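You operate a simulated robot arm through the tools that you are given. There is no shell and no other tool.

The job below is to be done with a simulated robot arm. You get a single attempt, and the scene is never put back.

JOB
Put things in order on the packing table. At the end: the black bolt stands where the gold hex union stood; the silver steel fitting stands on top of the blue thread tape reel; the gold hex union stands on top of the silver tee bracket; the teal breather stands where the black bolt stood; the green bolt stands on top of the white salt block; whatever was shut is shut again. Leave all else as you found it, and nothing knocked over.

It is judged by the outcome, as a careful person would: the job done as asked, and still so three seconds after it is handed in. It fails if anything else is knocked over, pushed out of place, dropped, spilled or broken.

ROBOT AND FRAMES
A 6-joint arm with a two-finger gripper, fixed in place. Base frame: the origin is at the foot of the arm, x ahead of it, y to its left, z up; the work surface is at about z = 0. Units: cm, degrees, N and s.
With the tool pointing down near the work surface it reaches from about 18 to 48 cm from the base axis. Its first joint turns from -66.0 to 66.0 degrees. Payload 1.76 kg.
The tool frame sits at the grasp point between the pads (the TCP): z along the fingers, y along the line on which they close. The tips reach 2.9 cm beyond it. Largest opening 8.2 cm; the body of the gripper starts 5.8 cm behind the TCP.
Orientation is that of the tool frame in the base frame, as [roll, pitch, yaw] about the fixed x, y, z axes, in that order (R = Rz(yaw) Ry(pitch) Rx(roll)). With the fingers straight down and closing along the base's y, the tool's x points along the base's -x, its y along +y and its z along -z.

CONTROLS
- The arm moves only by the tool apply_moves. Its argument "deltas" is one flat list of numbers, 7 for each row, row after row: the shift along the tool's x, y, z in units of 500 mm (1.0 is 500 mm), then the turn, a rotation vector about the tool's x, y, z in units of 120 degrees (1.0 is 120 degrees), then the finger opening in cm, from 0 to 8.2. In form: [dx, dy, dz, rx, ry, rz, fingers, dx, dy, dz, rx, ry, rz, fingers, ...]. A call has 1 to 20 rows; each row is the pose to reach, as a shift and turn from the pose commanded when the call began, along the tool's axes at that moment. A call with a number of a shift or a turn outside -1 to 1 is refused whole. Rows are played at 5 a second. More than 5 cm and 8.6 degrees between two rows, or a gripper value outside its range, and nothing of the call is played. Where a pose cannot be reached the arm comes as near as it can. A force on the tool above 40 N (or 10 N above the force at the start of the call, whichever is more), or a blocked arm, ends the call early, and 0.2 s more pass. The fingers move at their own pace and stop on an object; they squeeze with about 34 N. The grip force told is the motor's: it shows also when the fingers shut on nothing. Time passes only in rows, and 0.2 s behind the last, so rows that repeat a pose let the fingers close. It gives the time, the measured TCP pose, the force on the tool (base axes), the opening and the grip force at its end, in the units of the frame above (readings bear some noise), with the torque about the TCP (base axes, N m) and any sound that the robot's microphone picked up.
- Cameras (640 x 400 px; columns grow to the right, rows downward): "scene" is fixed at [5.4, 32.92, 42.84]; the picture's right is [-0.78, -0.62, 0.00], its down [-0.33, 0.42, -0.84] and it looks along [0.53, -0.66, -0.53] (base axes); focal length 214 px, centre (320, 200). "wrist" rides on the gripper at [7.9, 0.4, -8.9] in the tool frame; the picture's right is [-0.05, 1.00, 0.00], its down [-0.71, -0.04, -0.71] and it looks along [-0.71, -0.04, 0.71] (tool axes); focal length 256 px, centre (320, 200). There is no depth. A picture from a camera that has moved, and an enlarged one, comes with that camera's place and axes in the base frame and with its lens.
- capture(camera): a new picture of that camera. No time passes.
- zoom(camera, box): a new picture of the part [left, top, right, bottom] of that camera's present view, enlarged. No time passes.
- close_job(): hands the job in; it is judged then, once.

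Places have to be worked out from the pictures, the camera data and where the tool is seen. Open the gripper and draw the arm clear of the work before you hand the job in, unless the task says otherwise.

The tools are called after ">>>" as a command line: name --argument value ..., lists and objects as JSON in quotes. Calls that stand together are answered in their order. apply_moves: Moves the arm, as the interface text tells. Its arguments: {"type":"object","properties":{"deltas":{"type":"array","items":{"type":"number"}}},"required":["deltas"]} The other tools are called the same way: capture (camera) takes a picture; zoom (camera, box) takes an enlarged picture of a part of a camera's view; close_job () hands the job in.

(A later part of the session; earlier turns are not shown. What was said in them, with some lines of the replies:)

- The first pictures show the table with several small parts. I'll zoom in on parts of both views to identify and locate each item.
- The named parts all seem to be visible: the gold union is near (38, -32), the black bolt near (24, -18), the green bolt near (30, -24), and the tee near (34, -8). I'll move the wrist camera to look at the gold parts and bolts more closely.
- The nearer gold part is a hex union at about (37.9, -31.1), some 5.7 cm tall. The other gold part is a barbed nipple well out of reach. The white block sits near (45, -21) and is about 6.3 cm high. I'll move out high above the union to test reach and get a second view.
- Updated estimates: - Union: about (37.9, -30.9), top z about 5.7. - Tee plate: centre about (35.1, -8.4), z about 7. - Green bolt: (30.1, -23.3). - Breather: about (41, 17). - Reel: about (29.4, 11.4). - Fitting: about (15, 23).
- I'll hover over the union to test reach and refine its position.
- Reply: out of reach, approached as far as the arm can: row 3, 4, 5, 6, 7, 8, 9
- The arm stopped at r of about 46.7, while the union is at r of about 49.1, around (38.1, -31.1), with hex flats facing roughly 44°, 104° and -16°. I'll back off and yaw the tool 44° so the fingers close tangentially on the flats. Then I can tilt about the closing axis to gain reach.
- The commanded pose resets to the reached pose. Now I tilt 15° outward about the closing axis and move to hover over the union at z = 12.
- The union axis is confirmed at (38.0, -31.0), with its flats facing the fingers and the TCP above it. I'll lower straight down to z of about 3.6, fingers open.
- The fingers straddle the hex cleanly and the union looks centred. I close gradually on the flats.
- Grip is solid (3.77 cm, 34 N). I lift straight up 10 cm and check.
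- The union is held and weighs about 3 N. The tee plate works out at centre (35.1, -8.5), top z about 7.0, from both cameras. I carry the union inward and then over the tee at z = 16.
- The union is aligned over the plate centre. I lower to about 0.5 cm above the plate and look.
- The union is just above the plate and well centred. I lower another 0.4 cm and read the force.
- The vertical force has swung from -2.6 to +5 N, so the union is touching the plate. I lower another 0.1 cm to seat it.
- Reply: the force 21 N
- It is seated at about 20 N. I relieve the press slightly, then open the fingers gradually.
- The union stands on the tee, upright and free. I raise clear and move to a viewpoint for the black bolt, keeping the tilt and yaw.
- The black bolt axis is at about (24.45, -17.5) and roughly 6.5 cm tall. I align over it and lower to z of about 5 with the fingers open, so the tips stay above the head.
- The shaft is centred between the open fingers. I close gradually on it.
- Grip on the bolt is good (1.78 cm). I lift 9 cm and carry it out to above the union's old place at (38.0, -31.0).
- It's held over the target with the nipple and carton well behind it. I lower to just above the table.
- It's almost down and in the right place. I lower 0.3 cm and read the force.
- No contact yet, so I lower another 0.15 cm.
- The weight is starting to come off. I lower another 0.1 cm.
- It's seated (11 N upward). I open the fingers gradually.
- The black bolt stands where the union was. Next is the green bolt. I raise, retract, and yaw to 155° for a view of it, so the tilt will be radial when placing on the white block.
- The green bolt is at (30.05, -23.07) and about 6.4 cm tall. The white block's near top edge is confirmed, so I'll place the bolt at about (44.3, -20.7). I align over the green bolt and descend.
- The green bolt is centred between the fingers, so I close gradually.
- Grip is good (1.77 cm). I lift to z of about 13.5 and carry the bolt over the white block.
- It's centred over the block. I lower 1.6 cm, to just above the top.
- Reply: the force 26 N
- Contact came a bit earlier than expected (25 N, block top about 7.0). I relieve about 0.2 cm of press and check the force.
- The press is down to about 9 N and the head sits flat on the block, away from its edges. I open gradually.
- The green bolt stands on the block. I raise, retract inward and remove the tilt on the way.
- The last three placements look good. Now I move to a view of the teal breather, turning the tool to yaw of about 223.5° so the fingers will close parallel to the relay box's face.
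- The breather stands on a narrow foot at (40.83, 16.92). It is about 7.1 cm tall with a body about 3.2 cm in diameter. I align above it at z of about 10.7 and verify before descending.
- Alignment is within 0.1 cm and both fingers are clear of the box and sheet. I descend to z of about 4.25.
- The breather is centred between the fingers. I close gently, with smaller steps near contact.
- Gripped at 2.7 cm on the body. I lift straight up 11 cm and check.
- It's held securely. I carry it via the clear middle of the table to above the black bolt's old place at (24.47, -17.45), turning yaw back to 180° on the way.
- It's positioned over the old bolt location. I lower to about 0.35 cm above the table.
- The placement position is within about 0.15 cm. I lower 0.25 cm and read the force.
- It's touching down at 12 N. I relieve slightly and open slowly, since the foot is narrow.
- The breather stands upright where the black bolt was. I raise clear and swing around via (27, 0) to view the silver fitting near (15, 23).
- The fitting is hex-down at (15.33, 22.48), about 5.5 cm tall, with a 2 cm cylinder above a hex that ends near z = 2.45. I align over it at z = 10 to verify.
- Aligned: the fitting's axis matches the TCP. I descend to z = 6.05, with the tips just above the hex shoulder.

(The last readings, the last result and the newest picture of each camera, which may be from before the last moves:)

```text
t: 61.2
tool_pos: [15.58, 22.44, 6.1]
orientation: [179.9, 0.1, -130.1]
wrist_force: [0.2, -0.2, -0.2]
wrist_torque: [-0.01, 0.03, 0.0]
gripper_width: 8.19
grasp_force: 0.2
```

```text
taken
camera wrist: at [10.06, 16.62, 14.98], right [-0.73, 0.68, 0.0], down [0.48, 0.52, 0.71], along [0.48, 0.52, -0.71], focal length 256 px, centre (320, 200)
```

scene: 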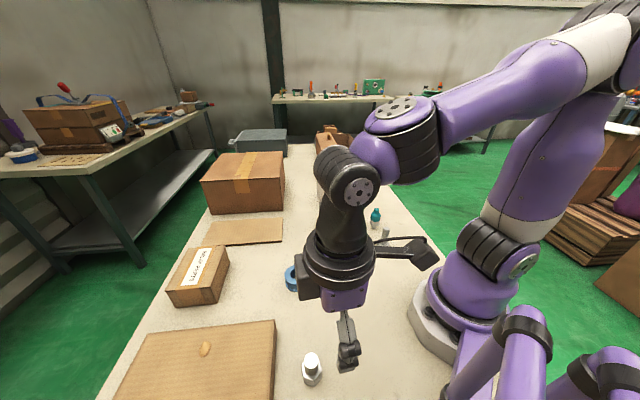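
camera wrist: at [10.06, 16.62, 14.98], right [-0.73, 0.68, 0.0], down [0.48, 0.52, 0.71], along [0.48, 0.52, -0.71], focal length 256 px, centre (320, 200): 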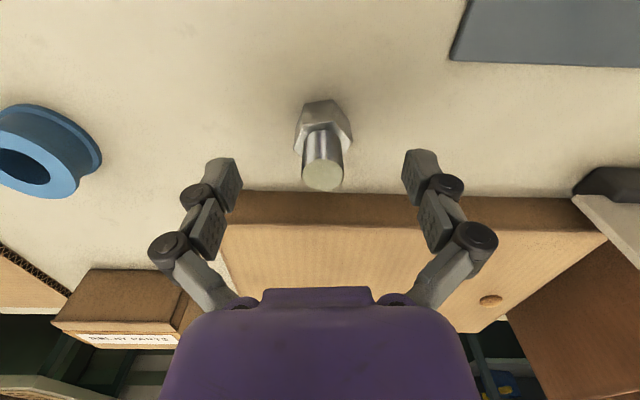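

The cylinder is centred. I close gradually.

>>> apply_moves --deltas '[0, 0, 0, 0, 0, 0, 6.0, 0, 0, 0, 0, 0, 0, 4.4, 0, 0, 0, 0, 0, 0, 3.2, 0, 0, 0, 0, 0, 0, 2.6, 0, 0, 0, 0, 0, 0, 2.2, 0, 0, 0, 0, 0, 0, 0.8, 0, 0, 0, 0, 0, 0, 0.8, 0, 0, 0, 0, 0, 0, 0.8]'

>>> capture --camera "wrist"

```text
t: 63.0
tool_pos: [15.5, 22.42, 6.07]
orientation: [179.9, 0.1, -129.9]
wrist_force: [0.4, -0.3, 0.7]
wrist_torque: [0.0, 0.0, -0.03]
gripper_width: 2.05
grasp_force: 34.3
```

```text
taken
camera wrist: at [10.06, 16.62, 14.99], right [-0.73, 0.68, 0.0], down [0.48, 0.52, 0.71], along [0.48, 0.52, -0.71], focal length 256 px, centre (320, 200)
```

wrist: 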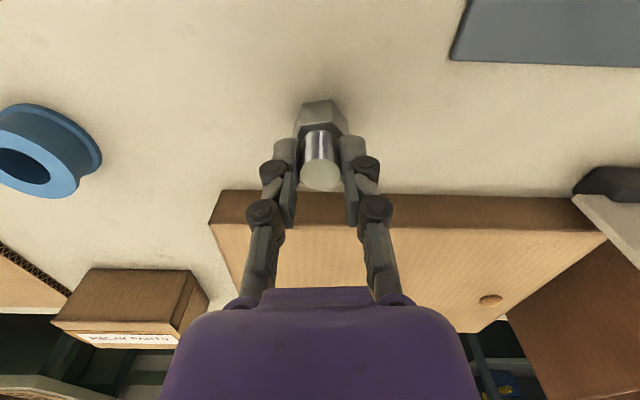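

Gripped at 2.05 cm. I lift and move partway toward the reel for a clear look at it from the side.

>>> apply_moves --deltas '[0, 0, -0.03, 0, 0, 0, 0.8, 0, 0, -0.09, 0, 0, 0, 0.8, 0, 0, -0.1584, 0, 0, 0, 0.8, -0.0021, -0.064, -0.1584, 0, 0, 0, 0.8, -0.0042, -0.1281, -0.1584, 0, 0, 0, 0.8, -0.0063, -0.1921, -0.1584, 0, 0, 0, 0.8, -0.0063, -0.1921, -0.1584, 0, 0, 0, 0.8]'

>>> capture --camera "wrist"

>>> zoom --camera "wrist" --box '[120, 30, 360, 210]'

>>> zoom --camera "scene" --box '[240, 220, 360, 340]'

```text
t: 64.6
tool_pos: [23.14, 16.4, 14.06]
orientation: [-180.0, 0.1, -130.0]
wrist_force: [-0.2, 0.7, -1.4]
wrist_torque: [-0.01, -0.03, 0.0]
gripper_width: 2.07
grasp_force: 33.8
```

```text
taken
camera wrist: at [17.6, 10.58, 22.91], right [-0.73, 0.68, 0.0], down [0.48, 0.52, 0.71], along [0.48, 0.52, -0.71], focal length 256 px, centre (320, 200)
```

wrist: 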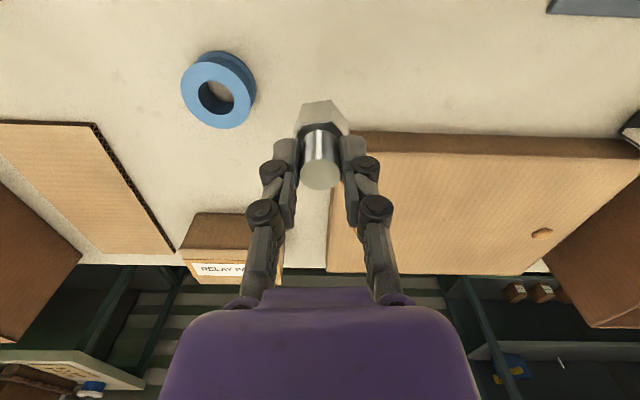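

```text
2.22 times, centred on (240, 120) of wrist
camera zoom: at [17.6, 10.58, 22.91], right [-0.73, 0.68, 0.0], down [0.48, 0.52, 0.71], along [0.48, 0.52, -0.71], focal length 569 px, centre (498, 378)
```

zoom: 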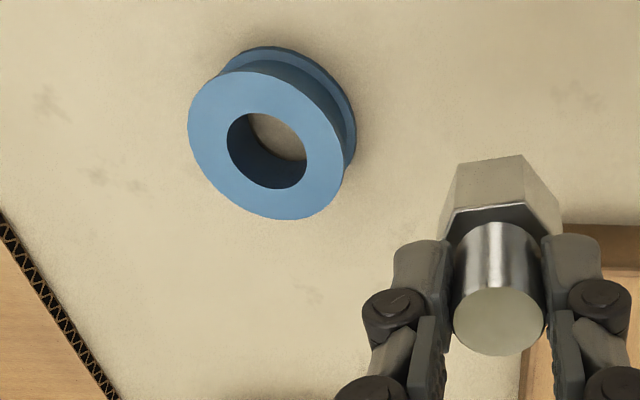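

```text
3.33 times, centred on (300, 280) of scene
camera zoom: at [5.4, 32.92, 42.84], right [-0.78, -0.62, 0.0], down [-0.33, 0.42, -0.84], along [0.53, -0.66, -0.53], focal length 715 px, centre (387, -67)
```

zoom: 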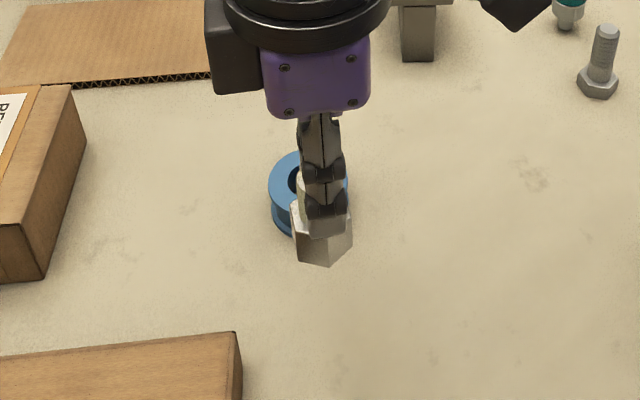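

The reel's top is centred at about (29.3, 11.25), z about 3.1, with a hole about 2.7 cm wide, so the 2.9 cm hex will bridge it when centred. I move over it and lower to about 1 cm above.

>>> apply_moves --deltas '[-0.0009, -0.0543, 0, 0, 0, 0, 0.8, -0.0019, -0.1086, 0, 0, 0, 0, 0.8, -0.0028, -0.1629, 0, 0, 0, 0, 0.8, -0.0028, -0.1629, 0.04, 0, 0, 0, 0.8, -0.0028, -0.1629, 0.074, 0, 0, 0, 0.8, -0.0028, -0.1629, 0.074, 0, 0, 0, 0.8]'

>>> capture --camera "wrist"

>>> zoom --camera "wrist" --box '[240, 40, 400, 200]'

>>> zoom --camera "scene" --box '[250, 220, 340, 310]'

```text
t: 66.0
tool_pos: [29.58, 11.44, 10.34]
orientation: [179.9, 0.1, -130.0]
wrist_force: [-0.3, 0.1, -1.5]
wrist_torque: [-0.02, 0.02, 0.07]
gripper_width: 2.07
grasp_force: 34.2
```

```text
taken
camera wrist: at [23.95, 5.58, 19.26], right [-0.73, 0.68, 0.0], down [0.48, 0.52, 0.71], along [0.48, 0.52, -0.71], focal length 256 px, centre (320, 200)
```

wrist: 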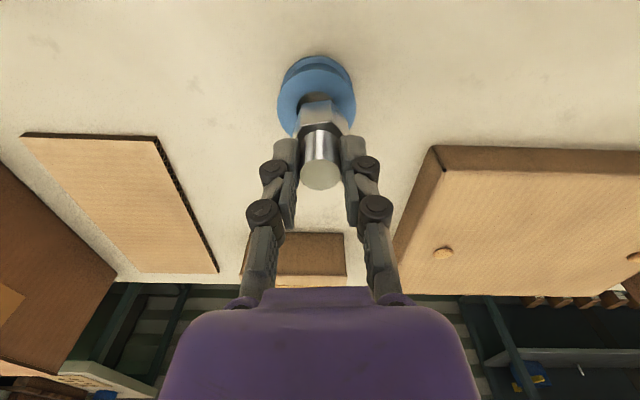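

```text
2.50 times, centred on (320, 120) of wrist
camera zoom: at [23.95, 5.58, 19.26], right [-0.73, 0.68, 0.0], down [0.48, 0.52, 0.71], along [0.48, 0.52, -0.71], focal length 640 px, centre (320, 400)
```

zoom: 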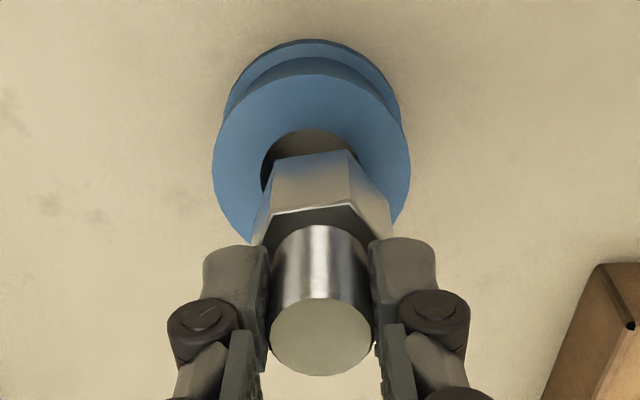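

```text
4.44 times, centred on (295, 265) of scene
camera zoom: at [5.4, 32.92, 42.84], right [-0.78, -0.62, 0.0], down [-0.33, 0.42, -0.84], along [0.53, -0.66, -0.53], focal length 953 px, centre (431, -89)
```

zoom: 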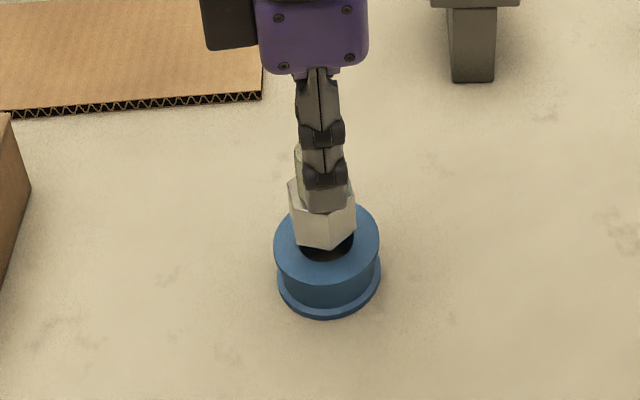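

Seen from the wrist, the reel centre is about 0.2 cm toward the tool's -y side. I correct that and lower 0.8 cm.

>>> apply_moves --deltas '[0.001, -0.0036, 0, 0, 0, 0, 0.8, 0.001, -0.0036, 0.008, 0, 0, 0, 0.8, 0.001, -0.0036, 0.016, 0, 0, 0, 0.8, 0.001, -0.0036, 0.016, 0, 0, 0, 0.8]'

>>> zoom --camera "wrist" --box '[240, 40, 400, 200]'

>>> zoom --camera "scene" --box '[270, 240, 330, 300]'

```text
t: 67.0
tool_pos: [29.66, 11.24, 9.56]
orientation: [-180.0, 0.1, -129.9]
wrist_force: [-0.1, -0.6, -1.9]
wrist_torque: [0.0, -0.01, -0.02]
gripper_width: 2.06
grasp_force: 33.7
```

```text
2.50 times, centred on (320, 120) of wrist
camera zoom: at [24.07, 5.42, 18.42], right [-0.73, 0.68, 0.0], down [0.48, 0.52, 0.71], along [0.48, 0.52, -0.71], focal length 640 px, centre (320, 400)
```

zoom: 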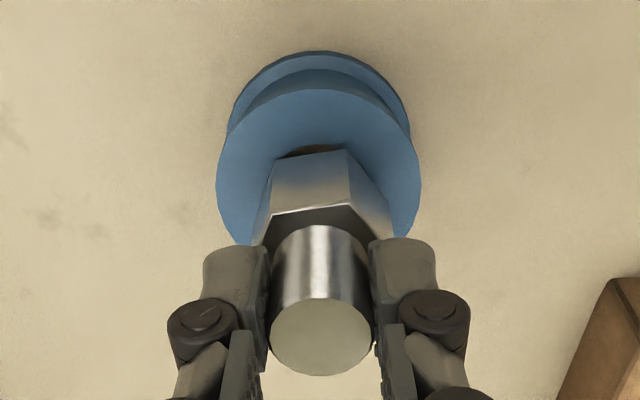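

```text
6.67 times, centred on (300, 270) of scene
camera zoom: at [5.4, 32.92, 42.84], right [-0.78, -0.62, 0.0], down [-0.33, 0.42, -0.84], along [0.53, -0.66, -0.53], focal length 1430 px, centre (453, -267)
```

zoom: 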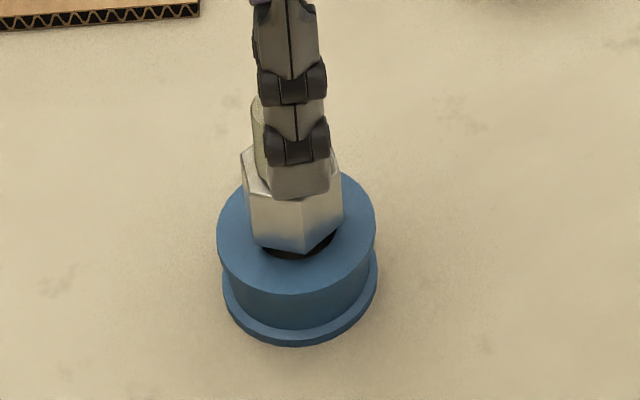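

It is now centred on the reel in both views. I lower 0.3 cm and read the force.

>>> apply_moves --deltas '[0, 0, 0.003, 0, 0, 0, 0.8, 0, 0, 0.006, 0, 0, 0, 0.8, 0, 0, 0.006, 0, 0, 0, 0.8]'

```text
t: 67.8
tool_pos: [29.46, 11.19, 9.19]
orientation: [-180.0, 0.1, -130.1]
wrist_force: [0.7, -0.1, -0.5]
wrist_torque: [0.0, 0.01, 0.0]
gripper_width: 2.08
grasp_force: 34.1
```

There's little change in force yet, so I lower another 0.1 cm.

>>> apply_moves --deltas '[0, 0, 0.002, 0, 0, 0, 0.8, 0, 0, 0.002, 0, 0, 0, 0.8]'

>>> zoom --camera "scene" --box '[270, 240, 330, 300]'

>>> zoom --camera "wrist" --box '[240, 40, 400, 200]'

```text
t: 68.4
tool_pos: [29.56, 11.2, 9.1]
orientation: [-180.0, 0.0, -129.9]
wrist_force: [-0.1, -0.2, -1.9]
wrist_torque: [0.0, 0.01, 0.01]
gripper_width: 2.08
grasp_force: 34.1
```

```text
6.67 times, centred on (300, 270) of scene
camera zoom: at [5.4, 32.92, 42.84], right [-0.78, -0.62, 0.0], down [-0.33, 0.42, -0.84], along [0.53, -0.66, -0.53], focal length 1430 px, centre (453, -267)
```

zoom: 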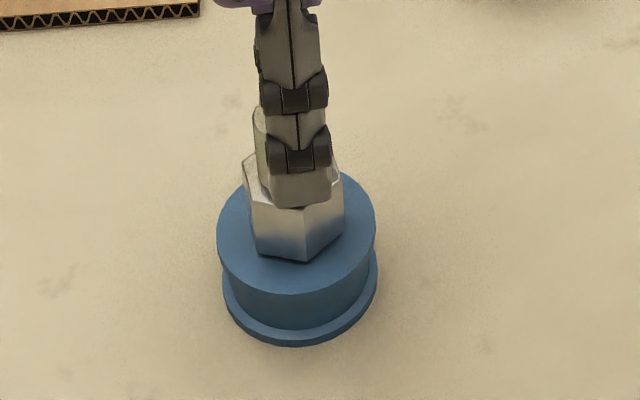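

```text
2.50 times, centred on (320, 120) of wrist
camera zoom: at [24.05, 5.4, 18.03], right [-0.73, 0.68, 0.0], down [0.48, 0.52, 0.71], along [0.48, 0.52, -0.71], focal length 640 px, centre (320, 400)
```

zoom: 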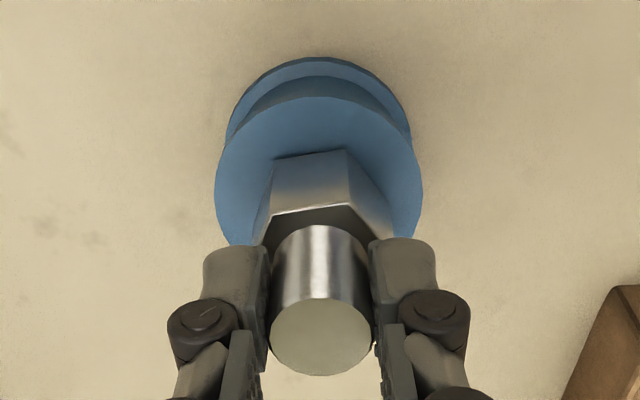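

No contact yet (-1.9 N), and the hex fully covers the hole. I lower another 0.1 cm.

>>> apply_moves --deltas '[0, 0, 0.002, 0, 0, 0, 0.8, 0, 0, 0.002, 0, 0, 0, 0.8]'

```text
t: 69.0
tool_pos: [29.46, 11.13, 9.13]
orientation: [-180.0, 0.1, -130.0]
wrist_force: [-0.4, -0.4, -1.7]
wrist_torque: [0.0, 0.03, 0.0]
gripper_width: 2.07
grasp_force: 34.1
```

Still hanging at -1.7 N, so I lower another 0.1 cm.

>>> apply_moves --deltas '[0, 0, 0.002, 0, 0, 0, 0.8, 0, 0, 0.002, 0, 0, 0, 0.8]'

```text
t: 69.6
tool_pos: [29.45, 11.3, 8.94]
orientation: [180.0, 0.1, -130.0]
wrist_force: [-0.2, -0.2, -0.9]
wrist_torque: [-0.01, 0.0, 0.04]
gripper_width: 2.06
grasp_force: 34.0
```

The force may be just starting to change, so I go down another 0.1 cm.

>>> apply_moves --deltas '[0, 0, 0.002, 0, 0, 0, 0.8, 0, 0, 0.002, 0, 0, 0, 0.8]'

>>> zoom --camera "scene" --box '[270, 240, 330, 300]'

```text
t: 70.2
tool_pos: [29.49, 11.15, 8.89]
orientation: [-179.9, 0.1, -130.1]
wrist_force: [-0.8, -0.7, 6.5]
wrist_torque: [-0.02, 0.09, 0.03]
gripper_width: 2.04
grasp_force: 34.3
```

```text
6.67 times, centred on (300, 270) of scene
camera zoom: at [5.39, 32.92, 42.84], right [-0.78, -0.62, 0.0], down [-0.33, 0.42, -0.84], along [0.53, -0.66, -0.53], focal length 1430 px, centre (453, -267)
```

zoom: 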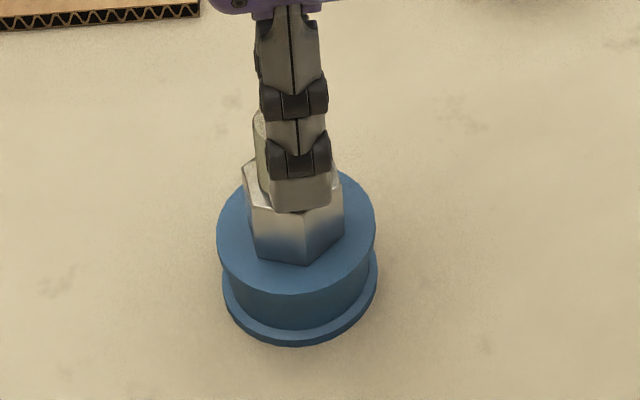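

Contact at +6.5 N, with the hex sitting flat over the hole. I open gradually.

>>> apply_moves --deltas '[0, 0, 0, 0, 0, 0, 2.1, 0, 0, 0, 0, 0, 0, 2.4, 0, 0, 0, 0, 0, 0, 2.8, 0, 0, 0, 0, 0, 0, 3.6, 0, 0, 0, 0, 0, 0, 5.0, 0, 0, 0, 0, 0, 0, 7.0, 0, 0, 0, 0, 0, 0, 8.2, 0, 0, 0, 0, 0, 0, 8.2]'

>>> zoom --camera "scene" --box '[270, 240, 330, 300]'

>>> capture --camera "wrist"

```text
t: 72.0
tool_pos: [29.5, 11.14, 8.91]
orientation: [179.9, 0.1, -130.1]
wrist_force: [0.3, 0.2, -1.0]
wrist_torque: [0.06, -0.01, -0.03]
gripper_width: 8.24
grasp_force: 0.2
```

```text
6.67 times, centred on (300, 270) of scene
camera zoom: at [5.4, 32.92, 42.84], right [-0.78, -0.62, 0.0], down [-0.33, 0.42, -0.84], along [0.53, -0.66, -0.53], focal length 1430 px, centre (453, -267)
```

zoom: 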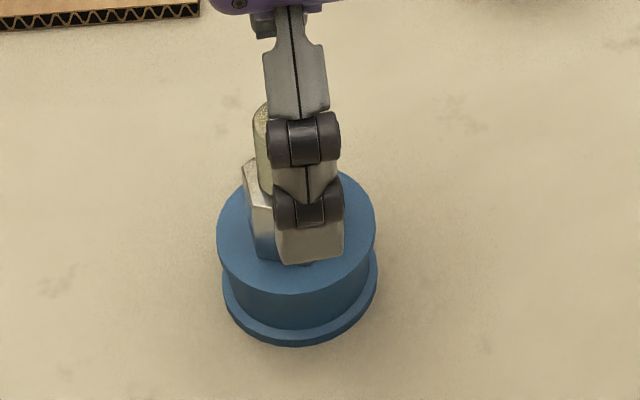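

```text
taken
camera wrist: at [24.06, 5.39, 17.76], right [-0.73, 0.68, 0.0], down [0.48, 0.52, 0.71], along [0.48, 0.52, -0.71], focal length 256 px, centre (320, 200)
```

wrist: 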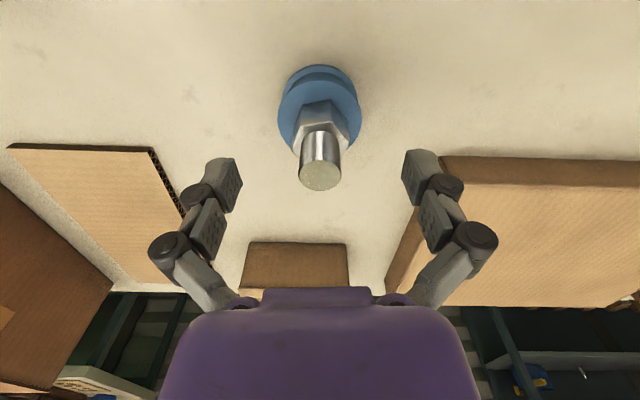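

The fitting stands on the reel. I raise clear, pull back and look over the whole table.

>>> apply_moves --deltas '[0, 0, -0.06, 0, 0, 0, 8.2, 0, 0, -0.14, 0, 0, 0, 8.2, 0, 0, -0.22, 0, 0, 0, 8.2, 0, 0, -0.3, 0, 0, 0, 8.2, 0.0388, -0.0108, -0.32, 0, 0, 0.0694, 8.2, 0.0776, -0.0216, -0.34, 0, 0, 0.1389, 8.2, 0.1164, -0.0324, -0.36, 0, 0, 0.2083, 8.2, 0.1552, -0.0432, -0.38, 0, 0, 0.2778, 8.2, 0.194, -0.054, -0.4, 0, 0, 0.3472, 8.2, 0.2328, -0.0648, -0.42, 0, 0, 0.4167, 8.2, 0.2328, -0.0648, -0.42, 0, 0, 0.4167, 8.2]'

>>> capture --camera "scene"

>>> capture --camera "wrist"

```text
t: 74.4
tool_pos: [24.52, 0.2, 29.91]
orientation: [180.0, -0.1, 179.9]
wrist_force: [0.9, -0.2, -0.5]
wrist_torque: [0.03, -0.01, 0.01]
gripper_width: 8.19
grasp_force: 0.0
```

```text
taken
```

scene: 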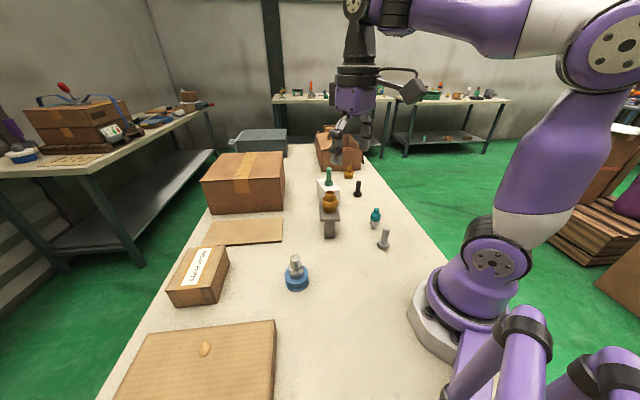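

```text
taken
camera wrist: at [16.5, 0.63, 38.75], right [0.06, 1.0, 0.0], down [0.7, -0.04, 0.71], along [0.71, -0.04, -0.71], focal length 256 px, centre (320, 200)
```

wrist: 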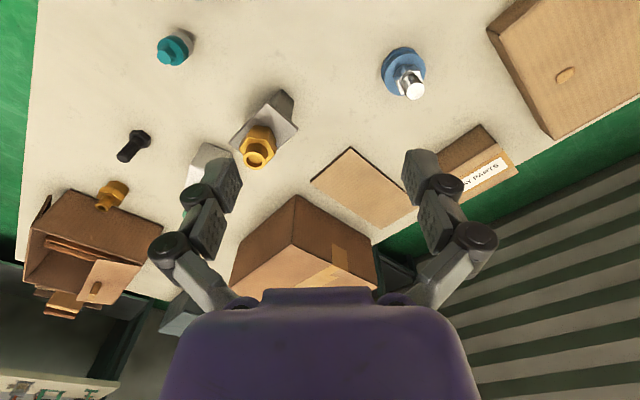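

>>> zoom --camera "scene" --box '[300, 130, 410, 260]'

>>> zoom --camera "scene" --box '[260, 240, 340, 310]'

>>> zoom --camera "wrist" --box '[100, 10, 320, 200]'

```text
3.08 times, centred on (355, 195) of scene
camera zoom: at [5.4, 32.92, 42.84], right [-0.78, -0.62, 0.0], down [-0.33, 0.42, -0.84], along [0.53, -0.66, -0.53], focal length 660 px, centre (212, 215)
```

zoom: 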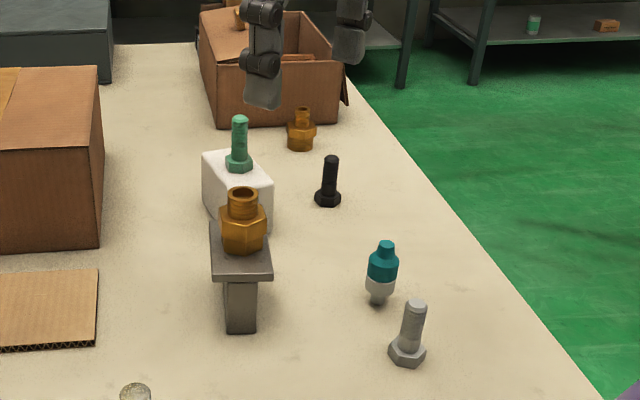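

```text
5.71 times, centred on (300, 275) of scene
camera zoom: at [5.4, 32.92, 42.84], right [-0.78, -0.62, 0.0], down [-0.33, 0.42, -0.84], along [0.53, -0.66, -0.53], focal length 1226 px, centre (434, -229)
```

zoom: 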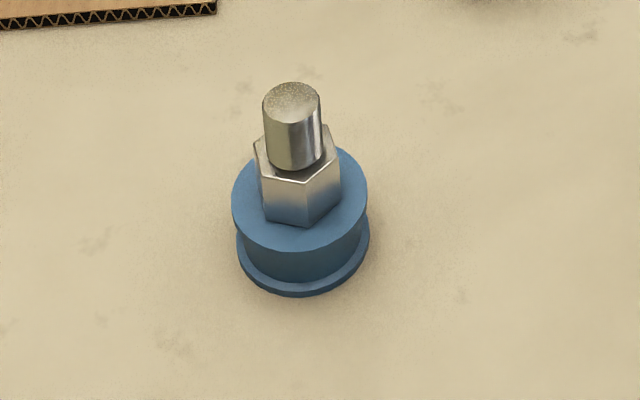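

```text
2.11 times, centred on (210, 105) of wrist
camera zoom: at [16.5, 0.63, 38.75], right [0.06, 1.0, 0.0], down [0.7, -0.04, 0.71], along [0.71, -0.04, -0.71], focal length 539 px, centre (552, 400)
```

zoom: 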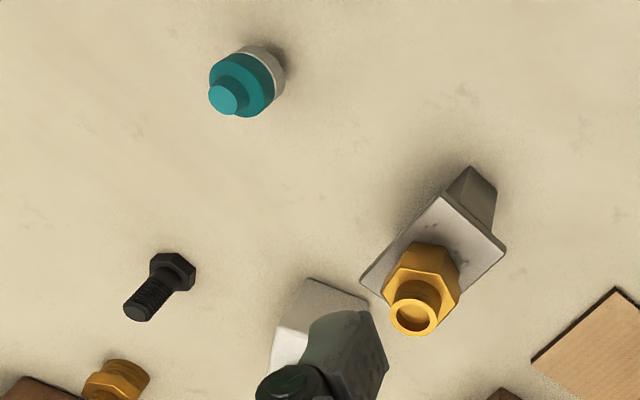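

All five placements hold up in both views:
- The union is on the tee.
- The green bolt is on the white block.
- The black bolt is at about (38, -31), where the union stood.
- The breather is at about (24.5, -17.4), where the black bolt stood.
- The fitting is on the reel.

Everything else looks undisturbed, and I opened nothing. The gripper is open and the arm is clear above the table, so I hand in the job.

>>> close_job

```text
The job is handed in.
```

The packing table is in order and the job is handed in. In the last pictures before handing in, everything stood upright where you asked:

- **Black bolt:** it stands where the gold hex union stood, within about half a centimetre.
- **Silver steel fitting:** it stands on top of the blue thread tape reel, hex end down. The hex covers the reel's hole completely.
- **Gold hex union:** it stands near the middle of the silver tee bracket's top plate.
- **Teal breather:** it stands where the black bolt stood, within a few millimetres as measured while placing it. A rougher check from the fixed camera put it about half a centimetre off.
- **Green bolt:** it stands on the nearer half of the white salt block, well in from the edges.

There are two gold parts on the table. I took the nearer one, with the hex body, as the union. The other is a barbed nipple out of the arm's reach, and I left it alone.

I opened nothing, so nothing needed shutting again. I saw nothing else moved or knocked over. The gripper is open and the arm is raised clear of the table.
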